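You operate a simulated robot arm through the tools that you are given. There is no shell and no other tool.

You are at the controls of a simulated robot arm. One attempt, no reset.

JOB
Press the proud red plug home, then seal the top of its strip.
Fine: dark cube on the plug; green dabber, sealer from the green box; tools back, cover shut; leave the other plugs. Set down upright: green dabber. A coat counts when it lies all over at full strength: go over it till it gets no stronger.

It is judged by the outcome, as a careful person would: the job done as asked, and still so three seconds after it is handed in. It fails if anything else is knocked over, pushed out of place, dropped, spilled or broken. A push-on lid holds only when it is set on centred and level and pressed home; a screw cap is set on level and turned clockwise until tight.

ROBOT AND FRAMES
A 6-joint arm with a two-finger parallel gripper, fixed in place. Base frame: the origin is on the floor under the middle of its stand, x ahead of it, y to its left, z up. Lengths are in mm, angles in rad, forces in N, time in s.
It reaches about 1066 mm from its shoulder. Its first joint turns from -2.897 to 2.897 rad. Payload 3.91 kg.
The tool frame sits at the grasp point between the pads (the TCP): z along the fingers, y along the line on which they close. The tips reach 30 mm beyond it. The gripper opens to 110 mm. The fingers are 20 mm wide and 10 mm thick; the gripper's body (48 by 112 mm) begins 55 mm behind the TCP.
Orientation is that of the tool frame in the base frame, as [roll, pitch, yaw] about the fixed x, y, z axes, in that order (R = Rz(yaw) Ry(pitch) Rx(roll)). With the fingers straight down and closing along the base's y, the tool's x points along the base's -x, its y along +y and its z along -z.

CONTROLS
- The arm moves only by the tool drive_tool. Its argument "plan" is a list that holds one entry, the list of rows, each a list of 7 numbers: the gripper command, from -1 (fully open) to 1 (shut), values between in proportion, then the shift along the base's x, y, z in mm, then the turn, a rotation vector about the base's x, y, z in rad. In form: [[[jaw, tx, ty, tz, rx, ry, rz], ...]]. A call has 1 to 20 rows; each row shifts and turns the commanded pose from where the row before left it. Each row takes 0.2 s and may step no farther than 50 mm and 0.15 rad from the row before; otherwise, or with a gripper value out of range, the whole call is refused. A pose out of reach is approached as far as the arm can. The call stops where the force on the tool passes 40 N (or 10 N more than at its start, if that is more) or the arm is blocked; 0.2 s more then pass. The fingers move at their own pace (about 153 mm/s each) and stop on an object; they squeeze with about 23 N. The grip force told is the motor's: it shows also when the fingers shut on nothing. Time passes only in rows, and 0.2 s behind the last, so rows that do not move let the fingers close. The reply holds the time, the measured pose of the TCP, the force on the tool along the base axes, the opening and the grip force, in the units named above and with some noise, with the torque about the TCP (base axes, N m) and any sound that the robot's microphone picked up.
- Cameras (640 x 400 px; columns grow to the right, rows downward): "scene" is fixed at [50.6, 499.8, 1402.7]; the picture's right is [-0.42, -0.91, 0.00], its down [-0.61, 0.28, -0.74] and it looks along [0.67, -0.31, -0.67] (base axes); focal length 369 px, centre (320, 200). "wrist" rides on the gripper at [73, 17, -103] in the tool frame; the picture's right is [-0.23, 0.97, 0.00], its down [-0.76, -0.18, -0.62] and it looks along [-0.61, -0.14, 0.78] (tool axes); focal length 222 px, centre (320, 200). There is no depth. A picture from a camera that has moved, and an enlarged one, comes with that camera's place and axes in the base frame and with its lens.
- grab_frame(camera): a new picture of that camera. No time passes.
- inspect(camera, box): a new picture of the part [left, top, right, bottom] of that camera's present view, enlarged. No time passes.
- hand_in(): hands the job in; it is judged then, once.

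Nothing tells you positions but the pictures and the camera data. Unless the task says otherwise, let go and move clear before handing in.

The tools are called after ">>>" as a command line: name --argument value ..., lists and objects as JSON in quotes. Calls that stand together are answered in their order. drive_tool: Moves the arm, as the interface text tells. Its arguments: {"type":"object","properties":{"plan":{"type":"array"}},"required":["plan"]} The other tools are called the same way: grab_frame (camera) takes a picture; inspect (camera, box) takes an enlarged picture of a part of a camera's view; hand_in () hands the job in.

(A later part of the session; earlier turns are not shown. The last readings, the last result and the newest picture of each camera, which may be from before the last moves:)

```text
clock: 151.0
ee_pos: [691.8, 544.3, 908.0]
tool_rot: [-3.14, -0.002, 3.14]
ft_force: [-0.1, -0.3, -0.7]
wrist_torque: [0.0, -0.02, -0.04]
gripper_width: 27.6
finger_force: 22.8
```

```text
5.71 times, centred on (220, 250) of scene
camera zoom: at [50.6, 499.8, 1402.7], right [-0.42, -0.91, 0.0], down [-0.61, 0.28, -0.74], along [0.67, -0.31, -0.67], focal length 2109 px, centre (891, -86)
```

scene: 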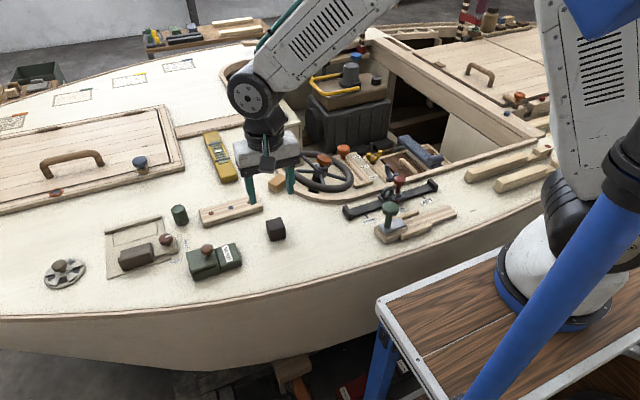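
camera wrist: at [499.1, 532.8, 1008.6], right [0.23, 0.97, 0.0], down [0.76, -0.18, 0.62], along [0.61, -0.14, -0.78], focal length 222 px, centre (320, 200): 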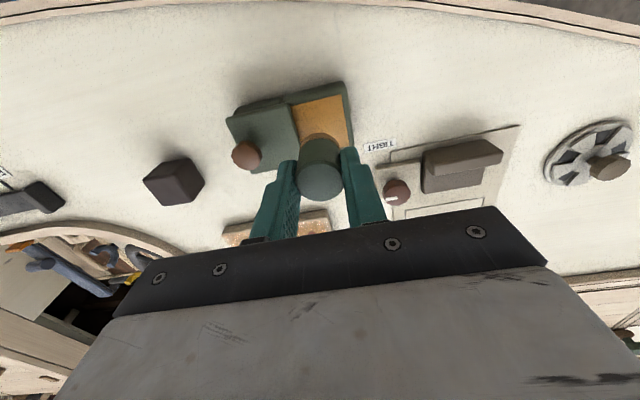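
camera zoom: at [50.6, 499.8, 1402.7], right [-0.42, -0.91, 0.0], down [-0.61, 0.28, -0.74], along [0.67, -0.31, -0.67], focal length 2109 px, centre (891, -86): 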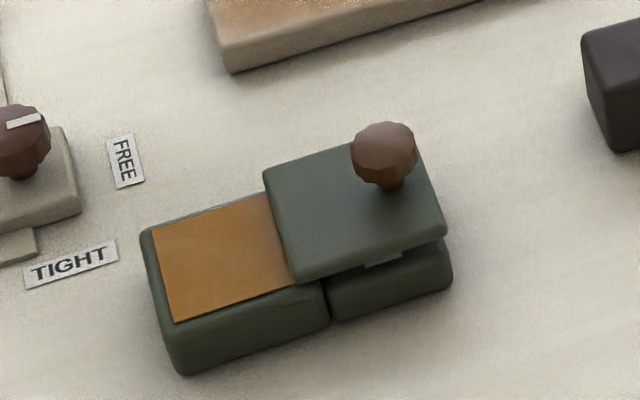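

The coat looks the same as before the third layer, so it has stopped strengthening. I'll check the corners and ends closely.

>>> inspect --camera "wrist" --box '[240, 105, 290, 170]'

>>> inspect --camera "wrist" --box '[135, 140, 195, 195]'

>>> inspect --camera "scene" --box '[200, 205, 230, 230]'

>>> inspect --camera "scene" --box '[240, 190, 270, 215]'

```text
6.15 times, centred on (265, 138) of wrist
camera zoom: at [620.7, 560.4, 1009.1], right [0.23, 0.97, 0.0], down [0.76, -0.18, 0.62], along [0.61, -0.14, -0.78], focal length 1367 px, centre (658, 585)
```

zoom: 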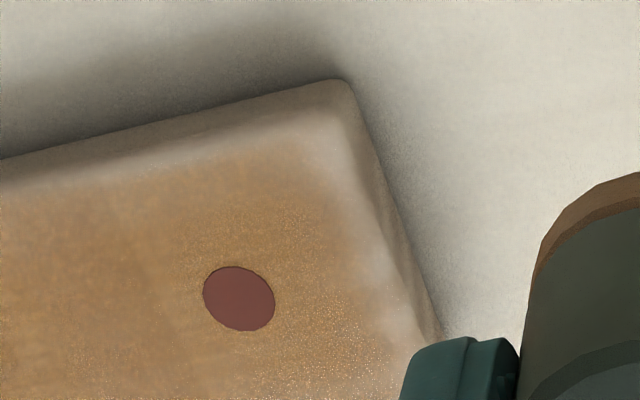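

```text
7.27 times, centred on (165, 168) of wrist
camera zoom: at [620.7, 560.4, 1009.1], right [0.23, 0.97, 0.0], down [0.76, -0.18, 0.62], along [0.61, -0.14, -0.78], focal length 1615 px, centre (1447, 436)
```

zoom: 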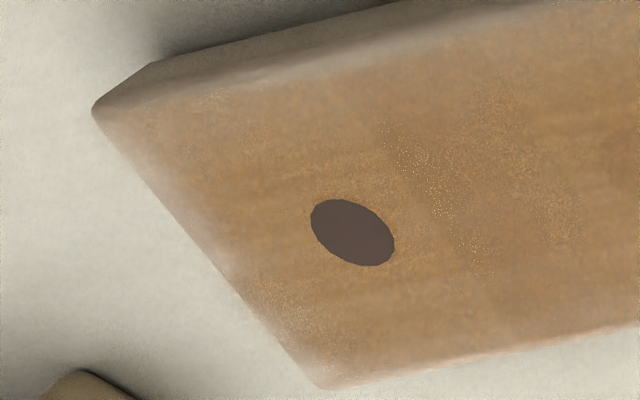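

```text
16.00 times, centred on (215, 218) of scene
camera zoom: at [50.6, 499.8, 1402.7], right [-0.42, -0.91, 0.0], down [-0.61, 0.28, -0.74], along [0.67, -0.31, -0.67], focal length 5905 px, centre (2000, -80)
```

zoom: 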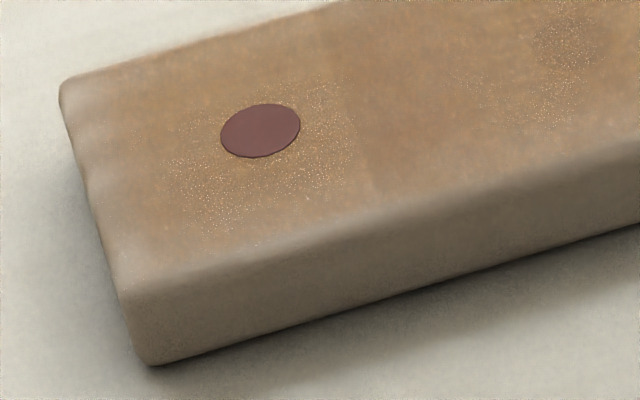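

```text
16.00 times, centred on (255, 202) of scene
camera zoom: at [50.6, 499.8, 1402.7], right [-0.42, -0.91, 0.0], down [-0.61, 0.28, -0.74], along [0.67, -0.31, -0.67], focal length 5905 px, centre (1360, 160)
```

zoom: 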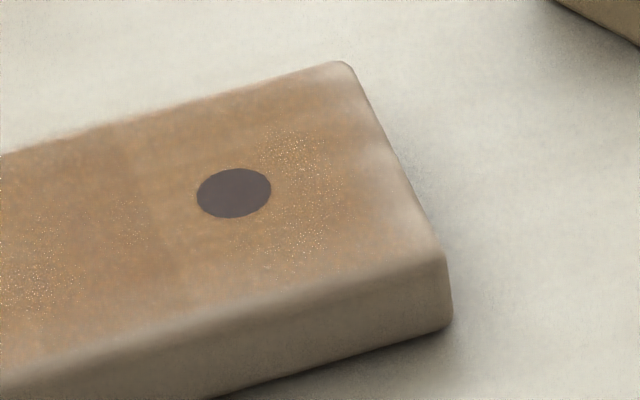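

The film is even, but the end bands look a bit feathered. With the dabber freshly charged I'll give the ends and all lanes one more pass to be sure it gets no stronger.

>>> drive_tool --plan '[[[1, -5.5, -24.5, 0, 0, 0, 0], [1, -5, -24.5, 0, 0, 0, 0], [1, 0, 0, -20, 0, 0, 0], [1, 0, 0, -15, 0, 0, 0], [1, 0, 0, -7, 0, 0, 0], [1, 0, 0, -2, 0, 0, 0], [1, 0, 0, 0, 0, 0, 0]]]'

```text
clock: 152.6
ee_pos: [684.6, 496.7, 864.3]
tool_rot: [-3.139, -0.003, 3.14]
ft_force: [-0.8, 0.3, -0.1]
wrist_torque: [0.02, -0.04, -0.01]
gripper_width: 27.6
finger_force: 22.6
```

>>> drive_tool --plan '[[[1, -1, 0, -1.2, 0, 0, 0], [1, 0, 0, 0, 0, 0, 0]]]'

```text
clock: 153.2
ee_pos: [681.7, 497.1, 863.1]
tool_rot: [-3.141, -0.003, 3.139]
ft_force: [0.6, 0.7, 2.4]
wrist_torque: [0.01, -0.07, -0.01]
gripper_width: 27.9
finger_force: 23.0
```

>>> drive_tool --plan '[[[1, 0, 0, -0.5, 0, 0, 0], [1, 5, 0, 0, 0, 0, 0], [1, 5, 0, 0, 0, 0, 0], [1, 5, 0, 0, 0, 0, 0], [1, 5, 0, 0, 0, 0, 0], [1, 5, 0, 0, 0, 0, 0], [1, 5, 0, 0, 0, 0, 0], [1, 5, 0, 0, 0, 0, 0], [1, 4, 0, 0, 0, 0, 0], [1, 0, 0, 0, 0, 0, 0]]]'

```text
clock: 155.4
ee_pos: [718.1, 495.9, 862.5]
tool_rot: [3.139, 0.0, 3.138]
ft_force: [-4.6, 1.1, 15.4]
wrist_torque: [-0.06, 0.25, -0.05]
gripper_width: 27.7
finger_force: 22.6
```

>>> drive_tool --plan '[[[1, 2, -2, 0.3, 0, 0, 0], [1, -5, -4, 0, 0, 0, 0], [1, -5, 0, 0, 0, 0, 0], [1, -5, 0, 0, 0, 0, 0], [1, -5, 0, 0, 0, 0, 0], [1, -5, 0, 0, 0, 0, 0], [1, -5, 0, 0, 0, 0, 0], [1, -5, 0, 0, 0, 0, 0], [1, -3, 0, 0, 0, 0, 0], [1, 0, 0, 0, 0, 0, 0]]]'

>>> inspect --camera "scene" --box '[195, 185, 265, 235]'

```text
clock: 157.6
ee_pos: [684.0, 490.3, 861.9]
tool_rot: [-3.14, -0.002, 3.139]
ft_force: [0.0, 0.4, 3.1]
wrist_torque: [0.04, -0.12, -0.02]
gripper_width: 28.2
finger_force: 23.4
```

```text
8.00 times, centred on (230, 210) of scene
camera zoom: at [50.6, 499.8, 1402.7], right [-0.42, -0.91, 0.0], down [-0.61, 0.28, -0.74], along [0.67, -0.31, -0.67], focal length 2952 px, centre (1040, 120)
```

zoom: 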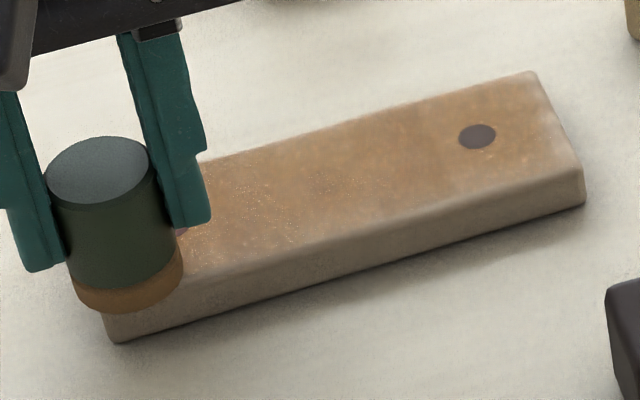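

Now the −x lane toward −y again, with checks on the contact force.

>>> drive_tool --plan '[[[1, 0, 0, -0.4, 0, 0, 0], [1, 0, -6, 0, 0, 0, 0], [1, 0, -6, 0, 0, 0, 0], [1, 0, -6, 0, 0, 0, 0], [1, 0, -6, 0, 0, 0, 0], [1, 0, -6, 0, 0, 0, 0], [1, 0, -6, 0, 0, 0, 0], [1, 0, 0, 0, 0, 0, 0]]]'

```text
clock: 159.4
ee_pos: [682.9, 452.8, 862.8]
tool_rot: [3.141, 0.001, 3.141]
ft_force: [-0.3, 3.6, 13.6]
wrist_torque: [0.16, 0.02, 0.02]
gripper_width: 28.0
finger_force: 24.0
```

>>> drive_tool --plan '[[[1, 0, -6, 0, 0, 0, 0], [1, 0, -6, 0, 0, 0, 0], [1, 0, -6, 0, 0, 0, 0], [1, 0, -6, 0, 0, 0, 0], [1, 0, -6, 0, 0, 0, 0], [1, 0, -6, 0, 0, 0, 0], [1, 0, -6, 0, 0, 0, 0], [1, 0, 0, 0, 0, 0, 0]]]'

```text
clock: 161.2
ee_pos: [684.3, 410.9, 863.4]
tool_rot: [-3.141, -0.003, 3.139]
ft_force: [-0.7, 1.2, 7.1]
wrist_torque: [0.08, 0.03, 0.01]
gripper_width: 27.8
finger_force: 23.0
```

>>> drive_tool --plan '[[[1, 0, -6, -0.2, 0, 0, 0], [1, 0, -6, 0, 0, 0, 0], [1, 0, -6, 0, 0, 0, 0], [1, 0, -6, 0, 0, 0, 0], [1, 0, -6, 0, 0, 0, 0], [1, 0, -6, 0, 0, 0, 0], [1, -2, -6, 0, 0, 0, 0], [1, 0, -3, 0, 0, 0, 0], [1, 0, 0, 0, 0, 0, 0]]]'

```text
clock: 163.2
ee_pos: [682.7, 367.2, 862.8]
tool_rot: [-3.141, -0.001, 3.14]
ft_force: [-0.7, 6.3, 20.4]
wrist_torque: [0.32, 0.02, -0.01]
gripper_width: 27.9
finger_force: 22.7
```

>>> drive_tool --plan '[[[1, 0, -2, 0.4, 0, 0, 0], [1, 5, 0, 0, 0, 0, 0], [1, 5, 0, 0, 0, 0, 0], [1, 5, 0, 0, 0, 0, 0], [1, 5, 0, 0, 0, 0, 0], [1, 5, 0, 0, 0, 0, 0], [1, 5, 0, 0, 0, 0, 0], [1, 5, 0, 0, 0, 0, 0], [1, 4, 0, 0, 0, 0, 0], [1, 0, 0, 0, 0, 0, 0]]]'

```text
clock: 165.4
ee_pos: [721.1, 365.4, 862.8]
tool_rot: [-3.14, -0.002, 3.139]
ft_force: [-1.8, -0.4, 5.4]
wrist_torque: [0.02, 0.04, 0.0]
gripper_width: 27.8
finger_force: 23.3
```

>>> drive_tool --plan '[[[1, -5, 5, -0.2, 0, 0, 0], [1, -6, 1, 0, 0, 0, 0], [1, -6, 0, 0, 0, 0, 0], [1, -6, 0, 0, 0, 0, 0], [1, -6, 0, 0, 0, 0, 0], [1, -6, 0, 0, 0, 0, 0], [1, 6, 1, 0, 0, 0, 0], [1, 6, 0, 0, 0, 0, 0], [1, 6, 0, 0, 0, 0, 0], [1, 6, 0, 0, 0, 0, 0], [1, 6, 0, 0, 0, 0, 0], [1, 4, 0, 0, 0, 0, 0], [1, 0, 0, 0, 0, 0, 0]]]'

>>> inspect --camera "scene" --box '[195, 185, 265, 235]'

```text
clock: 168.2
ee_pos: [720.2, 372.5, 862.8]
tool_rot: [-3.141, -0.002, 3.141]
ft_force: [-7.5, 0.6, 27.2]
wrist_torque: [0.03, 0.45, 0.0]
gripper_width: 27.9
finger_force: 23.4
```

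```text
8.00 times, centred on (230, 210) of scene
camera zoom: at [50.6, 499.8, 1402.7], right [-0.42, -0.91, 0.0], down [-0.61, 0.28, -0.74], along [0.67, -0.31, -0.67], focal length 2952 px, centre (1040, 120)
```

zoom: 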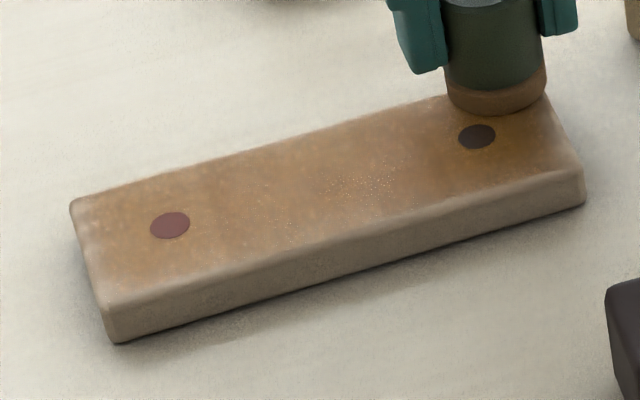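

>>> drive_tool --plan '[[[1, -1, 3, 0.9, 0, 0, 0], [1, 0, 6, 0, 0, 0, 0], [1, 0, 6, 0, 0, 0, 0], [1, 0, 6, 0, 0, 0, 0], [1, 0, 6, 0, 0, 0, 0], [1, 0, 6, 0, 0, 0, 0], [1, 0, 6, 0, 0, 0, 0], [1, 0, 0, 0, 0, 0, 0]]]'

```text
clock: 170.0
ee_pos: [718.4, 411.5, 863.4]
tool_rot: [-3.139, -0.003, 3.14]
ft_force: [-0.1, 0.2, -0.4]
wrist_torque: [0.01, 0.02, 0.05]
gripper_width: 27.9
finger_force: 22.4
```

>>> drive_tool --plan '[[[1, 0, -6, -0.6, 0, 0, 0], [1, 0, -6, 0, 0, 0, 0], [1, 0, -6, 0, 0, 0, 0], [1, 0, -6, 0, 0, 0, 0], [1, 0, 0, 0, 0, 0, 0]]]'

```text
clock: 171.2
ee_pos: [717.7, 387.7, 863.8]
tool_rot: [3.141, -0.002, 3.14]
ft_force: [0.1, -0.1, 0.8]
wrist_torque: [0.0, -0.02, 0.0]
gripper_width: 28.2
finger_force: 22.7
```

>>> drive_tool --plan '[[[1, 0, -3, -0.5, 0, 0, 0], [1, 0, 6, 0, 0, 0, 0], [1, 0, 6, 0, 0, 0, 0], [1, 0, 6, 0, 0, 0, 0], [1, 0, 6, 0, 0, 0, 0], [1, 0, 6, 0, 0, 0, 0], [1, 0, 0, 0, 0, 0, 0]]]'

```text
clock: 172.8
ee_pos: [718.8, 413.5, 862.9]
tool_rot: [3.139, 0.0, 3.14]
ft_force: [1.1, -2.2, 8.2]
wrist_torque: [-0.1, -0.03, 0.01]
gripper_width: 27.7
finger_force: 23.5
```

>>> drive_tool --plan '[[[1, 0, 6, 0, 0, 0, 0], [1, 0, 6, 0, 0, 0, 0], [1, 0, 6, 0, 0, 0, 0], [1, 0, 6, 0, 0, 0, 0], [1, 0, 6, 0, 0, 0, 0], [1, 0, 6, 0, 0, 0, 0], [1, 0, 6, 0, 0, 0, 0], [1, 0, 0, 0, 0, 0, 0]]]'

```text
clock: 174.6
ee_pos: [719.5, 455.3, 862.6]
tool_rot: [3.142, 0.0, 3.14]
ft_force: [0.6, -4.6, 13.4]
wrist_torque: [-0.17, 0.01, 0.02]
gripper_width: 27.7
finger_force: 23.1
```

>>> drive_tool --plan '[[[1, 0, 6, 0, 0, 0, 0], [1, 0, 6, 0, 0, 0, 0], [1, 0, 6, 0, 0, 0, 0], [1, 0, 6, 0, 0, 0, 0], [1, 0, 6, 0, 0, 0, 0], [1, 0, 6, 0, 0, 0, 0], [1, 0, 4, 0, 0, 0, 0], [1, -6, 0, 0, 0, 0, 0], [1, -6, 0, 0, 0, 0, 0], [1, -6, 0, 0, 0, 0, 0], [1, 0, 0, 0, 0, 0, 0]]]'

```text
clock: 177.0
ee_pos: [700.6, 497.4, 862.1]
tool_rot: [3.141, 0.0, 3.141]
ft_force: [2.4, 1.2, 8.5]
wrist_torque: [0.01, -0.2, -0.01]
gripper_width: 27.6
finger_force: 23.1
```

Last lane: down the middle toward −y.

>>> drive_tool --plan '[[[1, 0, -6, 0, 0, 0, 0], [1, 0, -6, 0, 0, 0, 0], [1, 0, -6, 0, 0, 0, 0], [1, 0, -6, 0, 0, 0, 0], [1, 0, -6, 0, 0, 0, 0], [1, 0, -6, 0, 0, 0, 0], [1, 0, -6, 0, 0, 0, 0], [1, 0, 0, 0, 0, 0, 0]]]'

```text
clock: 178.8
ee_pos: [700.7, 455.0, 863.1]
tool_rot: [-3.14, 0.002, 3.139]
ft_force: [-0.4, 3.4, 11.4]
wrist_torque: [0.16, -0.04, 0.01]
gripper_width: 27.7
finger_force: 22.8
```

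>>> drive_tool --plan '[[[1, 0, -6, 0, 0, 0, 0], [1, 0, -6, 0, 0, 0, 0], [1, 0, -6, 0, 0, 0, 0], [1, 0, -6, 0, 0, 0, 0], [1, 0, -6, 0, 0, 0, 0], [1, 0, -6, 0, 0, 0, 0], [1, 0, -6, 0, 0, 0, 0], [1, 0, -6, 0, 0, 0, 0], [1, 0, -6, 0, 0, 0, 0], [1, 0, -6, 0, 0, 0, 0], [1, 0, -6, 0, 0, 0, 0], [1, 0, -6, 0, 0, 0, 0], [1, 0, -6, 0, 0, 0, 0], [1, 0, 0, 0, 0, 0, 0]]]'

>>> inspect --camera "scene" --box '[195, 185, 265, 235]'

```text
clock: 181.8
ee_pos: [700.9, 375.6, 862.7]
tool_rot: [-3.139, 0.0, 3.14]
ft_force: [0.3, 6.8, 24.6]
wrist_torque: [0.31, 0.0, 0.0]
gripper_width: 28.0
finger_force: 22.9
```

```text
8.00 times, centred on (230, 210) of scene
camera zoom: at [50.6, 499.8, 1402.7], right [-0.42, -0.91, 0.0], down [-0.61, 0.28, -0.74], along [0.67, -0.31, -0.67], focal length 2952 px, centre (1040, 120)
```

zoom: 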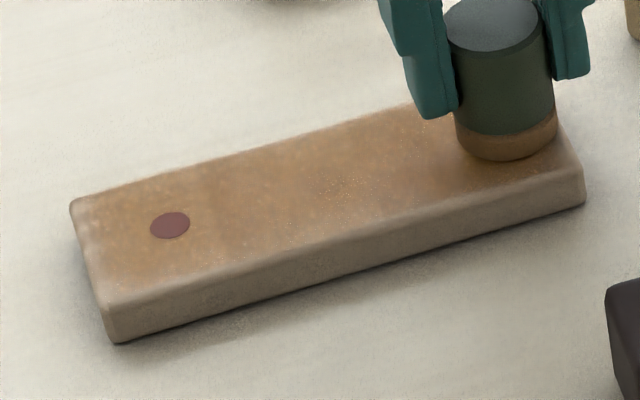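

>>> drive_tool --plan '[[[1, 0, 0, 8, 0, 0, 0], [1, 0, 0, 38, 0, 0, 0], [1, -2, 42, 0, 0, 0, 0], [1, -2, 42, 0, 0, 0, 0], [1, -2, 42, 0, 0, 0, 0], [1, -2, 42, 0, 0, 0, 0], [1, 0, 0, 0, 0, 0, 0], [1, 0, 0, 0, 0, 0, 0]]]'

>>> inspect --camera "wrist" --box '[120, 100, 300, 220]'

>>> inspect --camera "scene" --box '[195, 185, 265, 235]'

>>> inspect --camera "scene" --box '[140, 140, 240, 220]'

```text
clock: 183.6
ee_pos: [694.3, 544.7, 907.2]
tool_rot: [-3.139, -0.002, 3.14]
ft_force: [-0.2, 0.6, -0.2]
wrist_torque: [0.0, 0.01, 0.01]
gripper_width: 27.9
finger_force: 23.0
```

```text
3.33 times, centred on (210, 160) of wrist
camera zoom: at [622.7, 560.8, 1008.8], right [0.23, 0.97, 0.0], down [0.76, -0.18, 0.62], along [0.61, -0.14, -0.78], focal length 740 px, centre (687, 333)
```

zoom: 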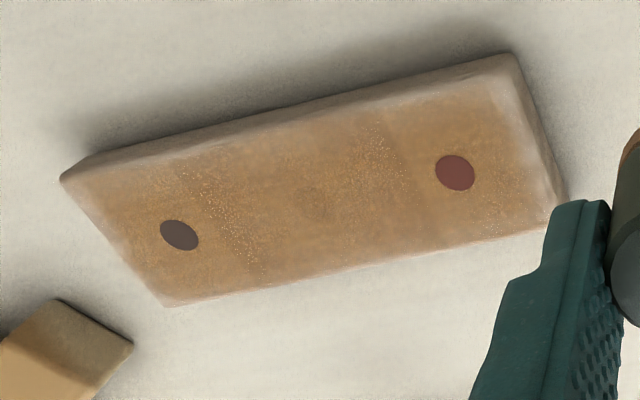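

```text
8.00 times, centred on (230, 210) of scene
camera zoom: at [50.6, 499.8, 1402.7], right [-0.42, -0.91, 0.0], down [-0.61, 0.28, -0.74], along [0.67, -0.31, -0.67], focal length 2952 px, centre (1040, 120)
```

zoom: 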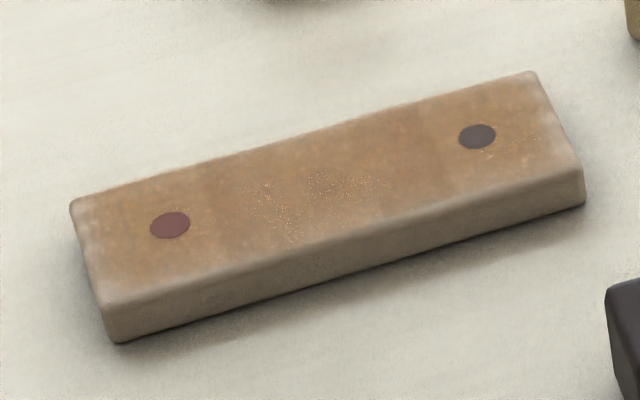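

```text
5.00 times, centred on (190, 180) of scene
camera zoom: at [50.6, 499.8, 1402.7], right [-0.42, -0.91, 0.0], down [-0.61, 0.28, -0.74], along [0.67, -0.31, -0.67], focal length 1845 px, centre (970, 300)
```

zoom: 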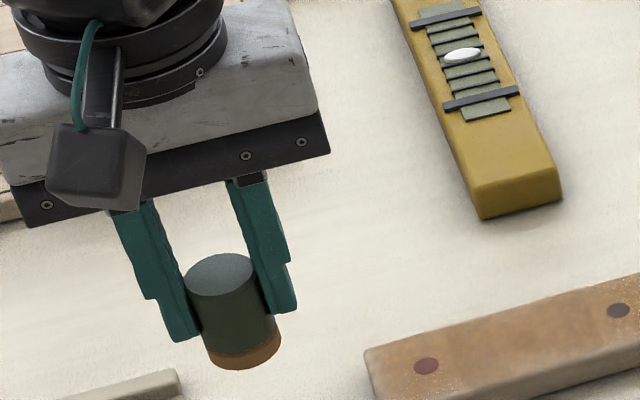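

The coat is unchanged after the extra layer, so it is at full strength. Now the dabber goes back to its original spot at (718.5, 540).

>>> drive_tool --plan '[[[1, 12, -2.3, 0, 0, 0, 0], [1, 11.5, -2, 0, 0, 0, 0], [1, 0, 0, -20, 0, 0, 0], [1, 0, 0, -20, 0, 0, 0], [1, 0, 0, -10, 0, 0, 0], [1, 0, 0, 0, 0, 0, 0], [1, 0, 0, 0, 0, 0, 0]]]'

>>> inspect --camera "scene" --box '[140, 160, 240, 240]'

>>> inspect --camera "wrist" --box '[240, 80, 400, 220]'

```text
clock: 185.2
ee_pos: [715.9, 541.5, 857.8]
tool_rot: [-3.14, -0.003, 3.139]
ft_force: [-0.6, 0.1, -1.0]
wrist_torque: [0.05, 0.01, -0.02]
gripper_width: 27.8
finger_force: 23.4
```

```text
5.00 times, centred on (190, 200) of scene
camera zoom: at [50.6, 499.8, 1402.7], right [-0.42, -0.91, 0.0], down [-0.61, 0.28, -0.74], along [0.67, -0.31, -0.67], focal length 1845 px, centre (970, 200)
```

zoom: 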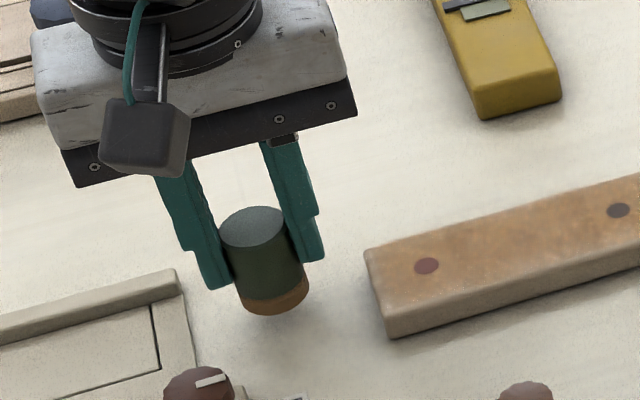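

```text
2.86 times, centred on (320, 150) of wrist
camera zoom: at [644.2, 556.9, 960.1], right [0.23, 0.97, 0.0], down [0.76, -0.18, 0.62], along [0.61, -0.14, -0.78], focal length 635 px, centre (320, 343)
```

zoom: 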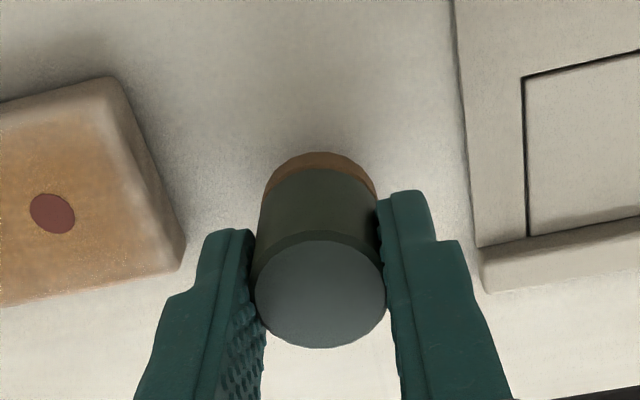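

>>> drive_tool --plan '[[[1, 2.2, -0.6, -4, 0, 0, 0], [1, 0, 0, -3, 0, 0, 0], [1, 0, 0, -1, 0, 0, 0], [1, 0, 0, 0, 0, 0, 0]]]'

```text
clock: 186.2
ee_pos: [718.0, 538.1, 851.4]
tool_rot: [-3.138, -0.001, 3.14]
ft_force: [0.6, 0.6, 0.8]
wrist_torque: [-0.01, -0.02, -0.02]
gripper_width: 27.8
finger_force: 23.0
```

>>> drive_tool --plan '[[[1, 0, 0.5, -1, 0, 0, 0], [1, 0, 0, -1, 0, 0, 0], [1, 0, 0, 0, 0, 0, 0]]]'

>>> inspect --camera "scene" --box '[160, 180, 220, 230]'

```text
clock: 187.0
ee_pos: [718.4, 540.5, 848.4]
tool_rot: [-3.14, -0.002, 3.14]
ft_force: [0.4, -0.8, 0.0]
wrist_torque: [0.01, 0.02, 0.05]
gripper_width: 27.9
finger_force: 23.5
```

```text
8.00 times, centred on (190, 205) of scene
camera zoom: at [50.6, 499.8, 1402.7], right [-0.42, -0.91, 0.0], down [-0.61, 0.28, -0.74], along [0.67, -0.31, -0.67], focal length 2952 px, centre (1360, 160)
```

zoom: 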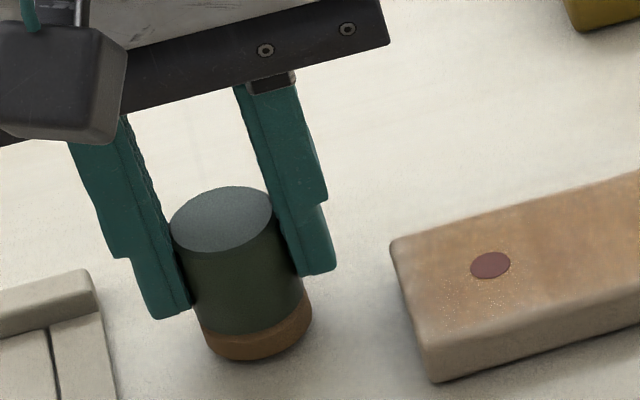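

>>> drive_tool --plan '[[[1, 0, 0, -1, 0, 0, 0], [1, 0, 0, 0, 0, 0, 0]]]'

```text
clock: 187.6
ee_pos: [717.9, 540.4, 846.2]
tool_rot: [-3.14, -0.001, 3.139]
ft_force: [0.1, -0.7, -0.6]
wrist_torque: [-0.03, -0.04, -0.05]
gripper_width: 27.7
finger_force: 23.4
```

>>> drive_tool --plan '[[[1, 0, 0, -1, 0, 0, 0], [1, 0, 0, 0, 0, 0, 0]]]'

```text
clock: 188.2
ee_pos: [719.2, 540.7, 845.7]
tool_rot: [-3.14, 0.0, 3.138]
ft_force: [-2.1, -2.7, 9.7]
wrist_torque: [-0.15, 0.08, 0.03]
gripper_width: 27.7
finger_force: 22.9
```

The dabber stands on the deck (9.7 N contact). I'll open gently and lift straight up.

>>> drive_tool --plan '[[[0.45, 0, 0, 0, 0, 0, 0], [0.3, 0, 0, 0, 0, 0, 0], [0.1, 0, 0, 0, 0, 0, 0], [0.1, 0, 0, 0, 0, 0, 0], [0.1, 0, 0, 10, 0, 0, 0], [0.1, 0, 0, 30, 0, 0, 0], [0.1, 0, 0, 40, 0, 0, 0], [0.1, 0, 0, 30, 0, 0, 0], [0.1, 0, 0, 0, 0, 0, 0]]]'

>>> inspect --camera "scene" --box '[160, 180, 220, 230]'

>>> inspect --camera "wrist" --box '[200, 60, 400, 190]'

```text
clock: 190.2
ee_pos: [720.0, 539.9, 953.9]
tool_rot: [-3.14, -0.002, 3.139]
ft_force: [-0.2, -0.1, -0.2]
wrist_torque: [0.02, 0.03, 0.02]
gripper_width: 49.7
finger_force: 0.0
```

```text
8.00 times, centred on (190, 205) of scene
camera zoom: at [50.6, 499.8, 1402.7], right [-0.42, -0.91, 0.0], down [-0.61, 0.28, -0.74], along [0.67, -0.31, -0.67], focal length 2952 px, centre (1360, 160)
```

zoom: 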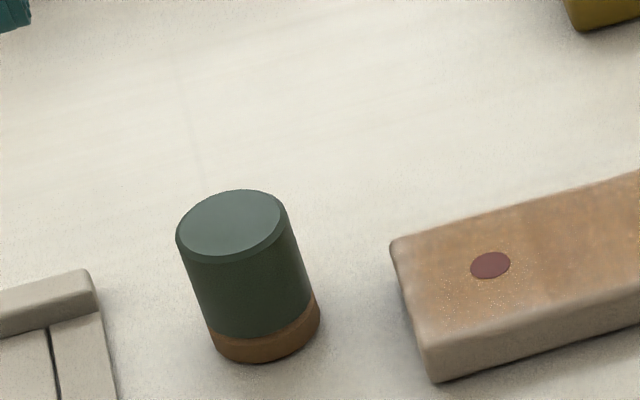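

```text
3.08 times, centred on (300, 125) of wrist
camera zoom: at [648.5, 557.3, 1056.4], right [0.23, 0.97, 0.0], down [0.76, -0.18, 0.62], along [0.61, -0.14, -0.78], focal length 684 px, centre (382, 431)
```

zoom: 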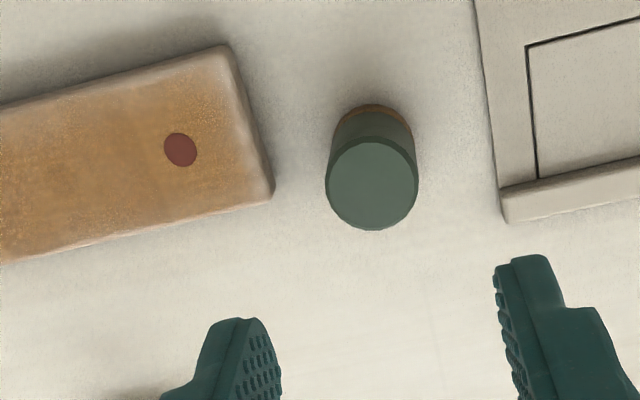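

>>> inspect --camera "scene" --box '[160, 190, 240, 250]'

>>> inspect --camera "scene" --box '[180, 235, 260, 285]'

```text
6.67 times, centred on (200, 220) of scene
camera zoom: at [50.6, 499.8, 1402.7], right [-0.42, -0.91, 0.0], down [-0.61, 0.28, -0.74], along [0.67, -0.31, -0.67], focal length 2460 px, centre (1120, 67)
```

zoom: 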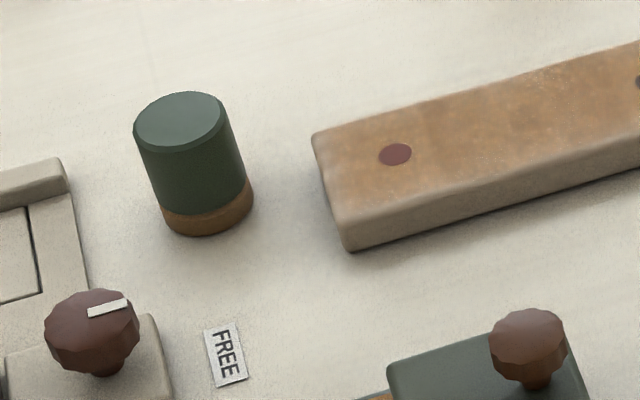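

```text
8.00 times, centred on (220, 260) of scene
camera zoom: at [50.6, 499.8, 1402.7], right [-0.42, -0.91, 0.0], down [-0.61, 0.28, -0.74], along [0.67, -0.31, -0.67], focal length 2952 px, centre (1120, -280)
```

zoom: 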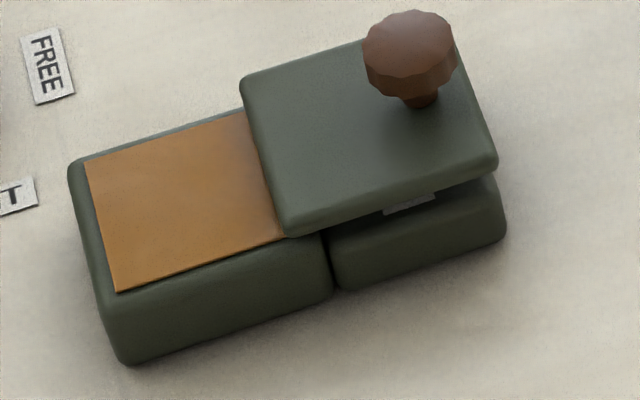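

The dabber stands upright within about 2 mm of its original spot. Next I'll go to the cover knob to slide it shut.

>>> drive_tool --plan '[[[-0.1, -38, -20.5, 0, 0, 0, 0], [-0.1, -38, -20.5, 0, 0, 0, 0], [-0.1, -38, -20.5, 0, 0, 0, 0], [-0.1, -38, -20.5, 0, 0, 0, 0], [-0.1, 0, 0, -30, 0, 0, 0], [-0.1, 0, 0, 0, 0, 0, 0], [-0.1, 0, 0, 0, 0, 0, 0]]]'

>>> inspect --camera "wrist" --box '[240, 80, 400, 190]'

>>> inspect --camera "scene" --box '[180, 215, 260, 285]'

```text
clock: 191.8
ee_pos: [565.4, 459.5, 926.7]
tool_rot: [-3.139, -0.003, 3.141]
ft_force: [0.3, 0.0, -0.2]
wrist_torque: [0.03, -0.01, 0.02]
gripper_width: 60.7
finger_force: 0.0
```

```text
3.64 times, centred on (320, 135) of wrist
camera zoom: at [493.6, 475.0, 1027.9], right [0.23, 0.97, 0.0], down [0.76, -0.18, 0.62], along [0.61, -0.14, -0.78], focal length 808 px, centre (320, 436)
```

zoom: 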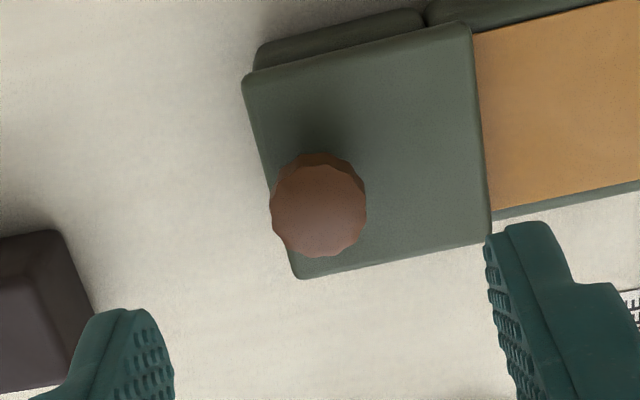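

```text
5.71 times, centred on (220, 250) of scene
camera zoom: at [50.6, 499.8, 1402.7], right [-0.42, -0.91, 0.0], down [-0.61, 0.28, -0.74], along [0.67, -0.31, -0.67], focal length 2109 px, centre (891, -86)
```

zoom: 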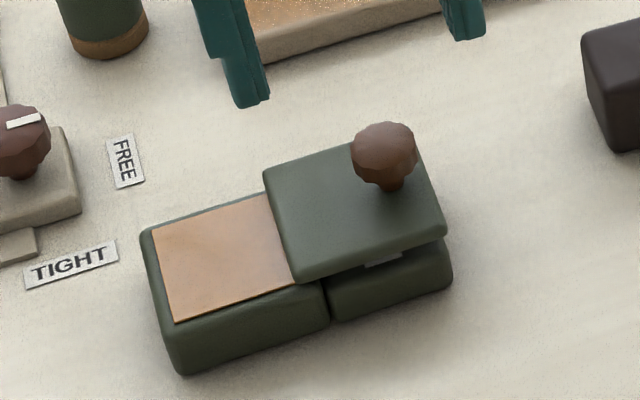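

>>> drive_tool --plan '[[[-0.1, 1.6, -1.1, -20, 0, 0, 0], [-0.1, 0, 0, -20, 0, 0, 0], [-0.1, 0, 0, -14, 0, 0, 0], [-0.1, 0, 0, -5, 0, 0, 0], [-0.1, 0, 0, 0, 0, 0, 0]]]'

>>> inspect --camera "wrist" --box '[240, 80, 400, 220]'

>>> inspect --camera "scene" --box '[180, 215, 260, 285]'

```text
clock: 193.0
ee_pos: [568.4, 456.1, 867.5]
tool_rot: [3.141, -0.002, 3.14]
ft_force: [0.3, 0.0, 0.4]
wrist_torque: [0.02, 0.0, 0.01]
gripper_width: 60.4
finger_force: 0.2
```

```text
2.86 times, centred on (320, 150) of wrist
camera zoom: at [496.3, 473.7, 969.1], right [0.23, 0.97, 0.0], down [0.76, -0.18, 0.62], along [0.61, -0.14, -0.78], focal length 635 px, centre (320, 343)
```

zoom: 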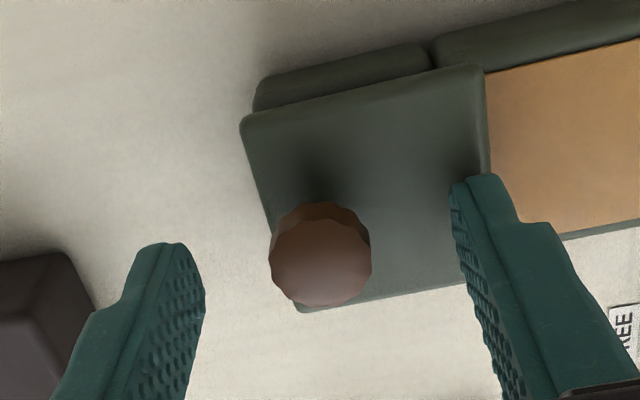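

```text
5.71 times, centred on (220, 250) of scene
camera zoom: at [50.6, 499.8, 1402.7], right [-0.42, -0.91, 0.0], down [-0.61, 0.28, -0.74], along [0.67, -0.31, -0.67], focal length 2109 px, centre (891, -86)
```

zoom: 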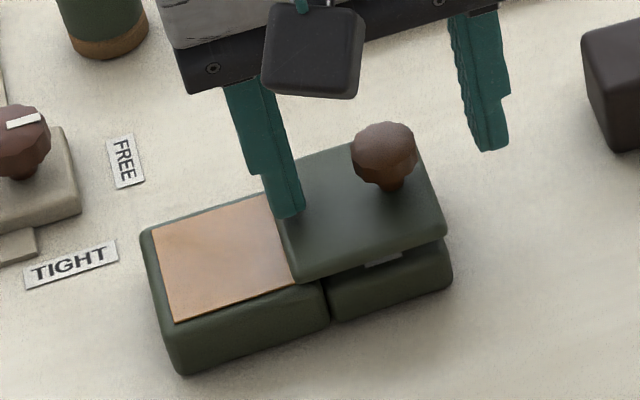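

>>> drive_tool --plan '[[[0.4, 0, 0, 0, 0, 0, 0], [0.6, 0, 0, 0, 0, 0, 0], [1, 0, 0, 0, 0, 0, 0], [1, 0, 0, -0.6, 0, 0, 0], [1, 0, 0, 0, 0, 0, 0]]]'

>>> inspect --camera "scene" --box '[180, 215, 260, 285]'

```text
clock: 194.2
ee_pos: [567.3, 457.5, 868.7]
tool_rot: [3.141, -0.001, 3.14]
ft_force: [-1.7, 0.4, 8.4]
wrist_torque: [0.02, 0.31, 0.02]
gripper_width: 21.3
finger_force: 22.9
```

```text
5.71 times, centred on (220, 250) of scene
camera zoom: at [50.6, 499.8, 1402.7], right [-0.42, -0.91, 0.0], down [-0.61, 0.28, -0.74], along [0.67, -0.31, -0.67], focal length 2109 px, centre (891, -86)
```

zoom: 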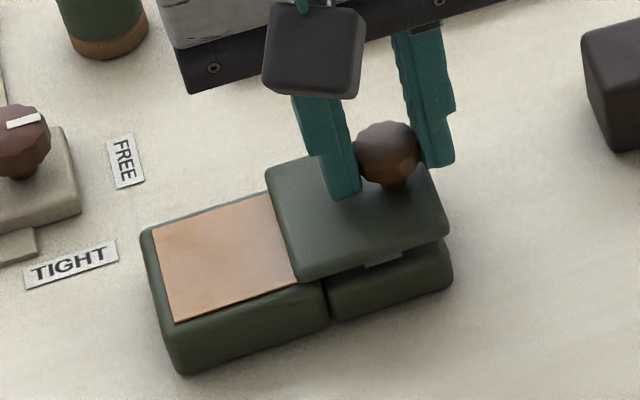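

>>> drive_tool --plan '[[[1, 0, 3, 0, 0, 0, 0], [1, 0, 4, 0, 0, 0, 0], [1, 0, 4, 0, 0, 0, 0], [1, 0, 4, 0, 0, 0, 0], [1, 0, 0, 0, 0, 0, 0]]]'

>>> inspect --camera "scene" --box '[180, 215, 260, 285]'

```text
clock: 195.4
ee_pos: [567.8, 471.7, 865.7]
tool_rot: [3.141, 0.0, 3.139]
ft_force: [-4.3, 0.0, 19.2]
wrist_torque: [0.01, 0.05, 0.02]
gripper_width: 21.2
finger_force: 23.2
```

```text
5.71 times, centred on (220, 250) of scene
camera zoom: at [50.6, 499.8, 1402.7], right [-0.42, -0.91, 0.0], down [-0.61, 0.28, -0.74], along [0.67, -0.31, -0.67], focal length 2109 px, centre (891, -86)
```

zoom: 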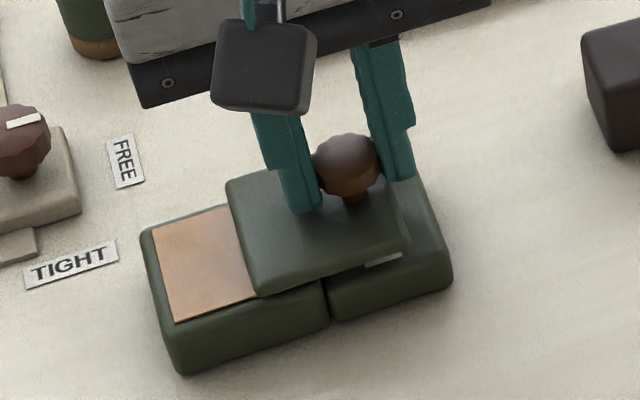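

>>> drive_tool --plan '[[[1, 0, 4, 0.5, 0, 0, 0], [1, 0, 4, 0, 0, 0, 0], [1, 0, 4, 0, 0, 0, 0], [1, 0, 4, 0, 0, 0, 0], [1, 0, 0, 0, 0, 0, 0]]]'

>>> inspect --camera "scene" --box '[180, 215, 260, 285]'

```text
clock: 196.6
ee_pos: [568.7, 486.9, 865.3]
tool_rot: [-3.141, -0.001, 3.14]
ft_force: [4.4, -1.3, 4.6]
wrist_torque: [-0.04, -0.14, -0.03]
gripper_width: 21.2
finger_force: 23.2
```

```text
5.71 times, centred on (220, 250) of scene
camera zoom: at [50.6, 499.8, 1402.7], right [-0.42, -0.91, 0.0], down [-0.61, 0.28, -0.74], along [0.67, -0.31, -0.67], focal length 2109 px, centre (891, -86)
```

zoom: 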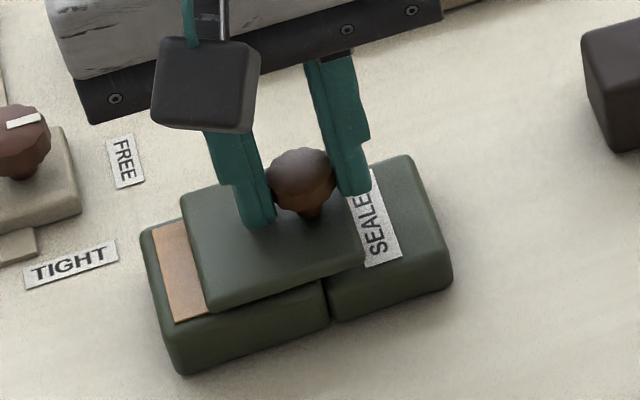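

>>> drive_tool --plan '[[[1, 0, 4, -0.3, 0, 0, 0], [1, 0, 4, 0, 0, 0, 0], [1, 0, 4, 0, 0, 0, 0], [1, 0, 0, 0, 0, 0, 0]]]'

>>> inspect --camera "scene" --box '[180, 215, 260, 285]'

```text
clock: 197.6
ee_pos: [567.6, 498.9, 866.0]
tool_rot: [-3.14, -0.002, 3.14]
ft_force: [5.0, -0.8, 5.2]
wrist_torque: [0.03, -0.11, 0.02]
gripper_width: 20.9
finger_force: 23.3
```

```text
5.71 times, centred on (220, 250) of scene
camera zoom: at [50.6, 499.8, 1402.7], right [-0.42, -0.91, 0.0], down [-0.61, 0.28, -0.74], along [0.67, -0.31, -0.67], focal length 2109 px, centre (891, -86)
```

zoom: 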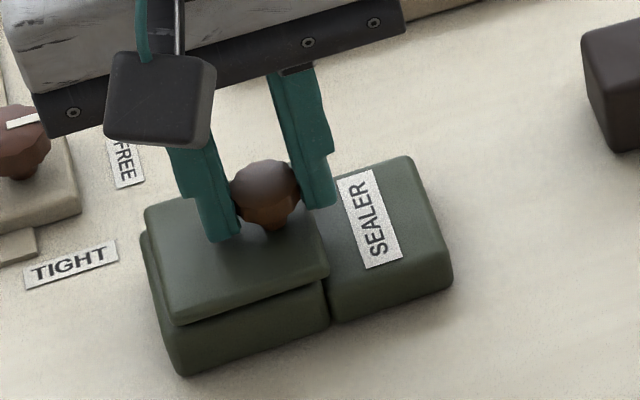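

>>> drive_tool --plan '[[[1, 0, 2, 0, 0, 0, 0], [1, 0, 2, 0, 0, 0, 0], [1, 0, 1, 0, 0, 0, 0], [1, 0, 0, 0, 0, 0, 0]]]'

>>> inspect --camera "scene" --box '[180, 215, 260, 285]'

```text
clock: 198.6
ee_pos: [567.2, 504.2, 866.1]
tool_rot: [-3.141, -0.001, 3.14]
ft_force: [-1.4, -3.5, 2.3]
wrist_torque: [-0.05, 0.04, 0.03]
gripper_width: 21.1
finger_force: 23.0
```

```text
5.71 times, centred on (220, 250) of scene
camera zoom: at [50.6, 499.8, 1402.7], right [-0.42, -0.91, 0.0], down [-0.61, 0.28, -0.74], along [0.67, -0.31, -0.67], focal length 2109 px, centre (891, -86)
```

zoom: 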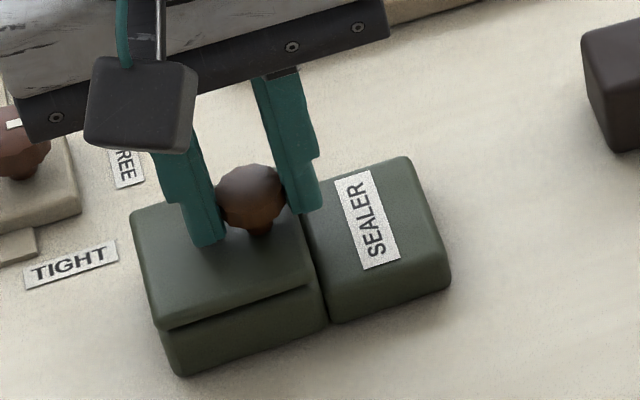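

The cover is at its closed stop and is now nudging the box back toward its original place. I'll push about 2 mm more to restore it.

>>> drive_tool --plan '[[[1, 0, 1, 0, 0, 0, 0], [1, 0, 1, 0, 0, 0, 0], [1, 0, 0, 0, 0, 0, 0]]]'

>>> inspect --camera "scene" --box '[180, 215, 260, 285]'

```text
clock: 199.4
ee_pos: [569.2, 506.7, 866.8]
tool_rot: [-3.14, -0.002, 3.14]
ft_force: [0.9, -0.5, 0.0]
wrist_torque: [0.03, -0.04, 0.01]
gripper_width: 21.5
finger_force: 22.7
```

```text
5.71 times, centred on (220, 250) of scene
camera zoom: at [50.6, 499.8, 1402.7], right [-0.42, -0.91, 0.0], down [-0.61, 0.28, -0.74], along [0.67, -0.31, -0.67], focal length 2109 px, centre (891, -86)
```

zoom: 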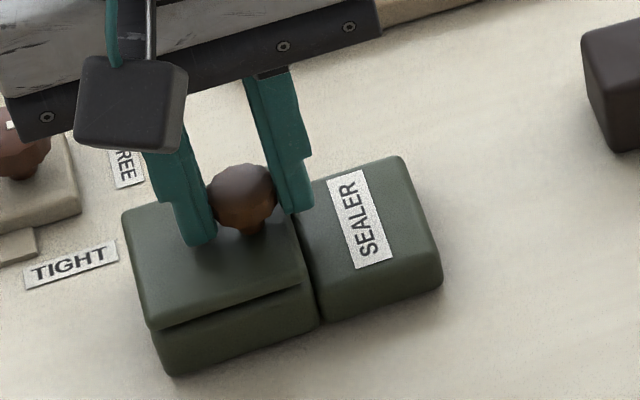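

>>> drive_tool --plan '[[[0.45, 0, 0, 0, 0, 0, 0], [0.2, 0, 0, 0, 0, 0, 0], [-0.1, 0, 0, 0, 0, 0, 0], [-0.1, 0, 0, 15, 0, 0, 0], [-0.1, 0, 0, 40, 0, 0, 0], [-0.1, 0, 0, 40, 0, 0, 0], [-0.1, 0, 0, 0, 0, 0, 0]]]'

>>> inspect --camera "scene" --box '[180, 235, 260, 285]'

>>> inspect --camera "wrist" --box '[240, 60, 400, 190]'

>>> inspect --camera "scene" --box '[182, 235, 248, 285]'

```text
clock: 201.0
ee_pos: [568.1, 506.5, 963.1]
tool_rot: [-3.141, -0.003, 3.14]
ft_force: [-0.8, 0.0, -0.3]
wrist_torque: [0.0, 0.03, 0.0]
gripper_width: 60.8
finger_force: 0.0
```

```text
8.00 times, centred on (220, 260) of scene
camera zoom: at [50.6, 499.8, 1402.7], right [-0.42, -0.91, 0.0], down [-0.61, 0.28, -0.74], along [0.67, -0.31, -0.67], focal length 2952 px, centre (1120, -280)
```

zoom: 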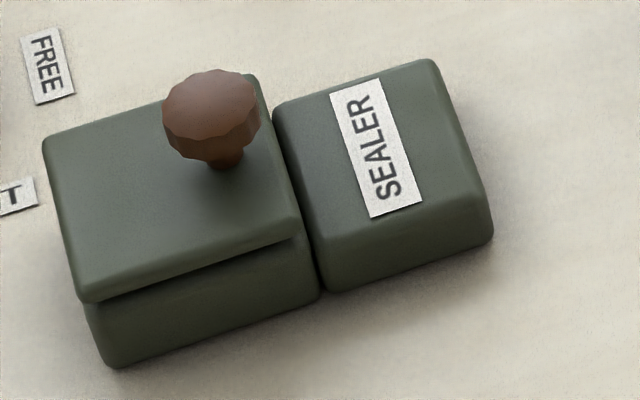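

```text
3.08 times, centred on (320, 125) of wrist
camera zoom: at [496.6, 522.8, 1064.6], right [0.23, 0.97, 0.0], down [0.76, -0.18, 0.62], along [0.61, -0.14, -0.78], focal length 684 px, centre (320, 431)
```

zoom: 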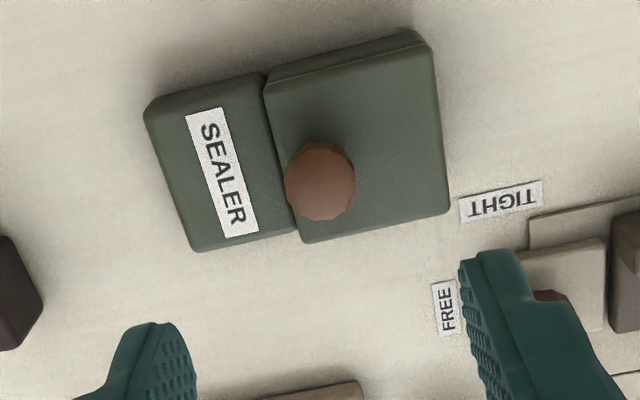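

```text
8.00 times, centred on (215, 260) of scene
camera zoom: at [50.6, 499.8, 1402.7], right [-0.42, -0.91, 0.0], down [-0.61, 0.28, -0.74], along [0.67, -0.31, -0.67], focal length 2952 px, centre (1160, -280)
```

zoom: 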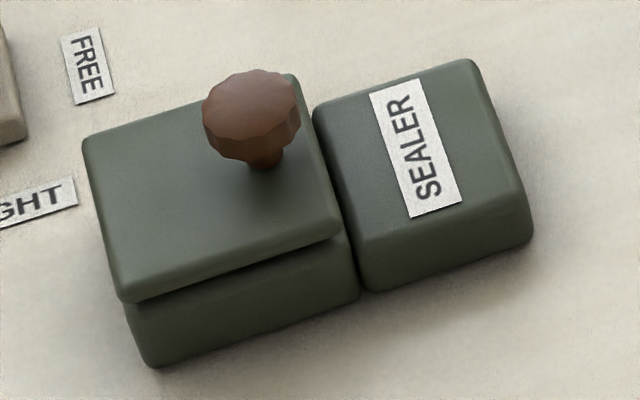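

The cover is shut and the box is within about 1 mm of where it stood. I'll re-check the plug against its neighbours and review the whole scene.

>>> inspect --camera "scene" --box '[204, 205, 220, 215]'

>>> inspect --camera "scene" --box '[242, 195, 258, 205]'

>>> grab_frame --camera "scene"

```text
16.00 times, centred on (212, 210) of scene
camera zoom: at [50.6, 499.8, 1402.7], right [-0.42, -0.91, 0.0], down [-0.61, 0.28, -0.74], along [0.67, -0.31, -0.67], focal length 5905 px, centre (2048, 40)
```

zoom: 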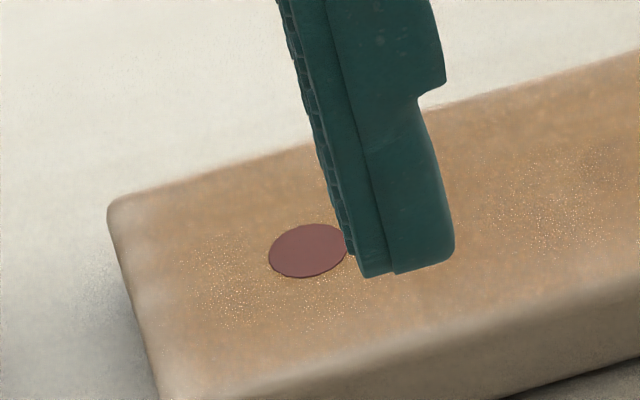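

```text
16.00 times, centred on (250, 200) of scene
camera zoom: at [50.6, 499.8, 1402.7], right [-0.42, -0.91, 0.0], down [-0.61, 0.28, -0.74], along [0.67, -0.31, -0.67], focal length 5905 px, centre (1440, 200)
```

zoom: 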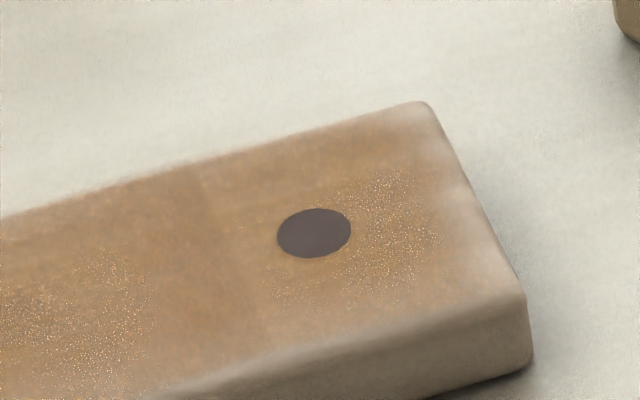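

```text
taken
```

scene: 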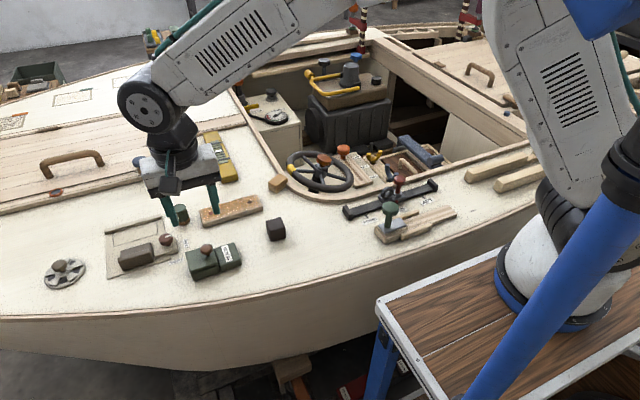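

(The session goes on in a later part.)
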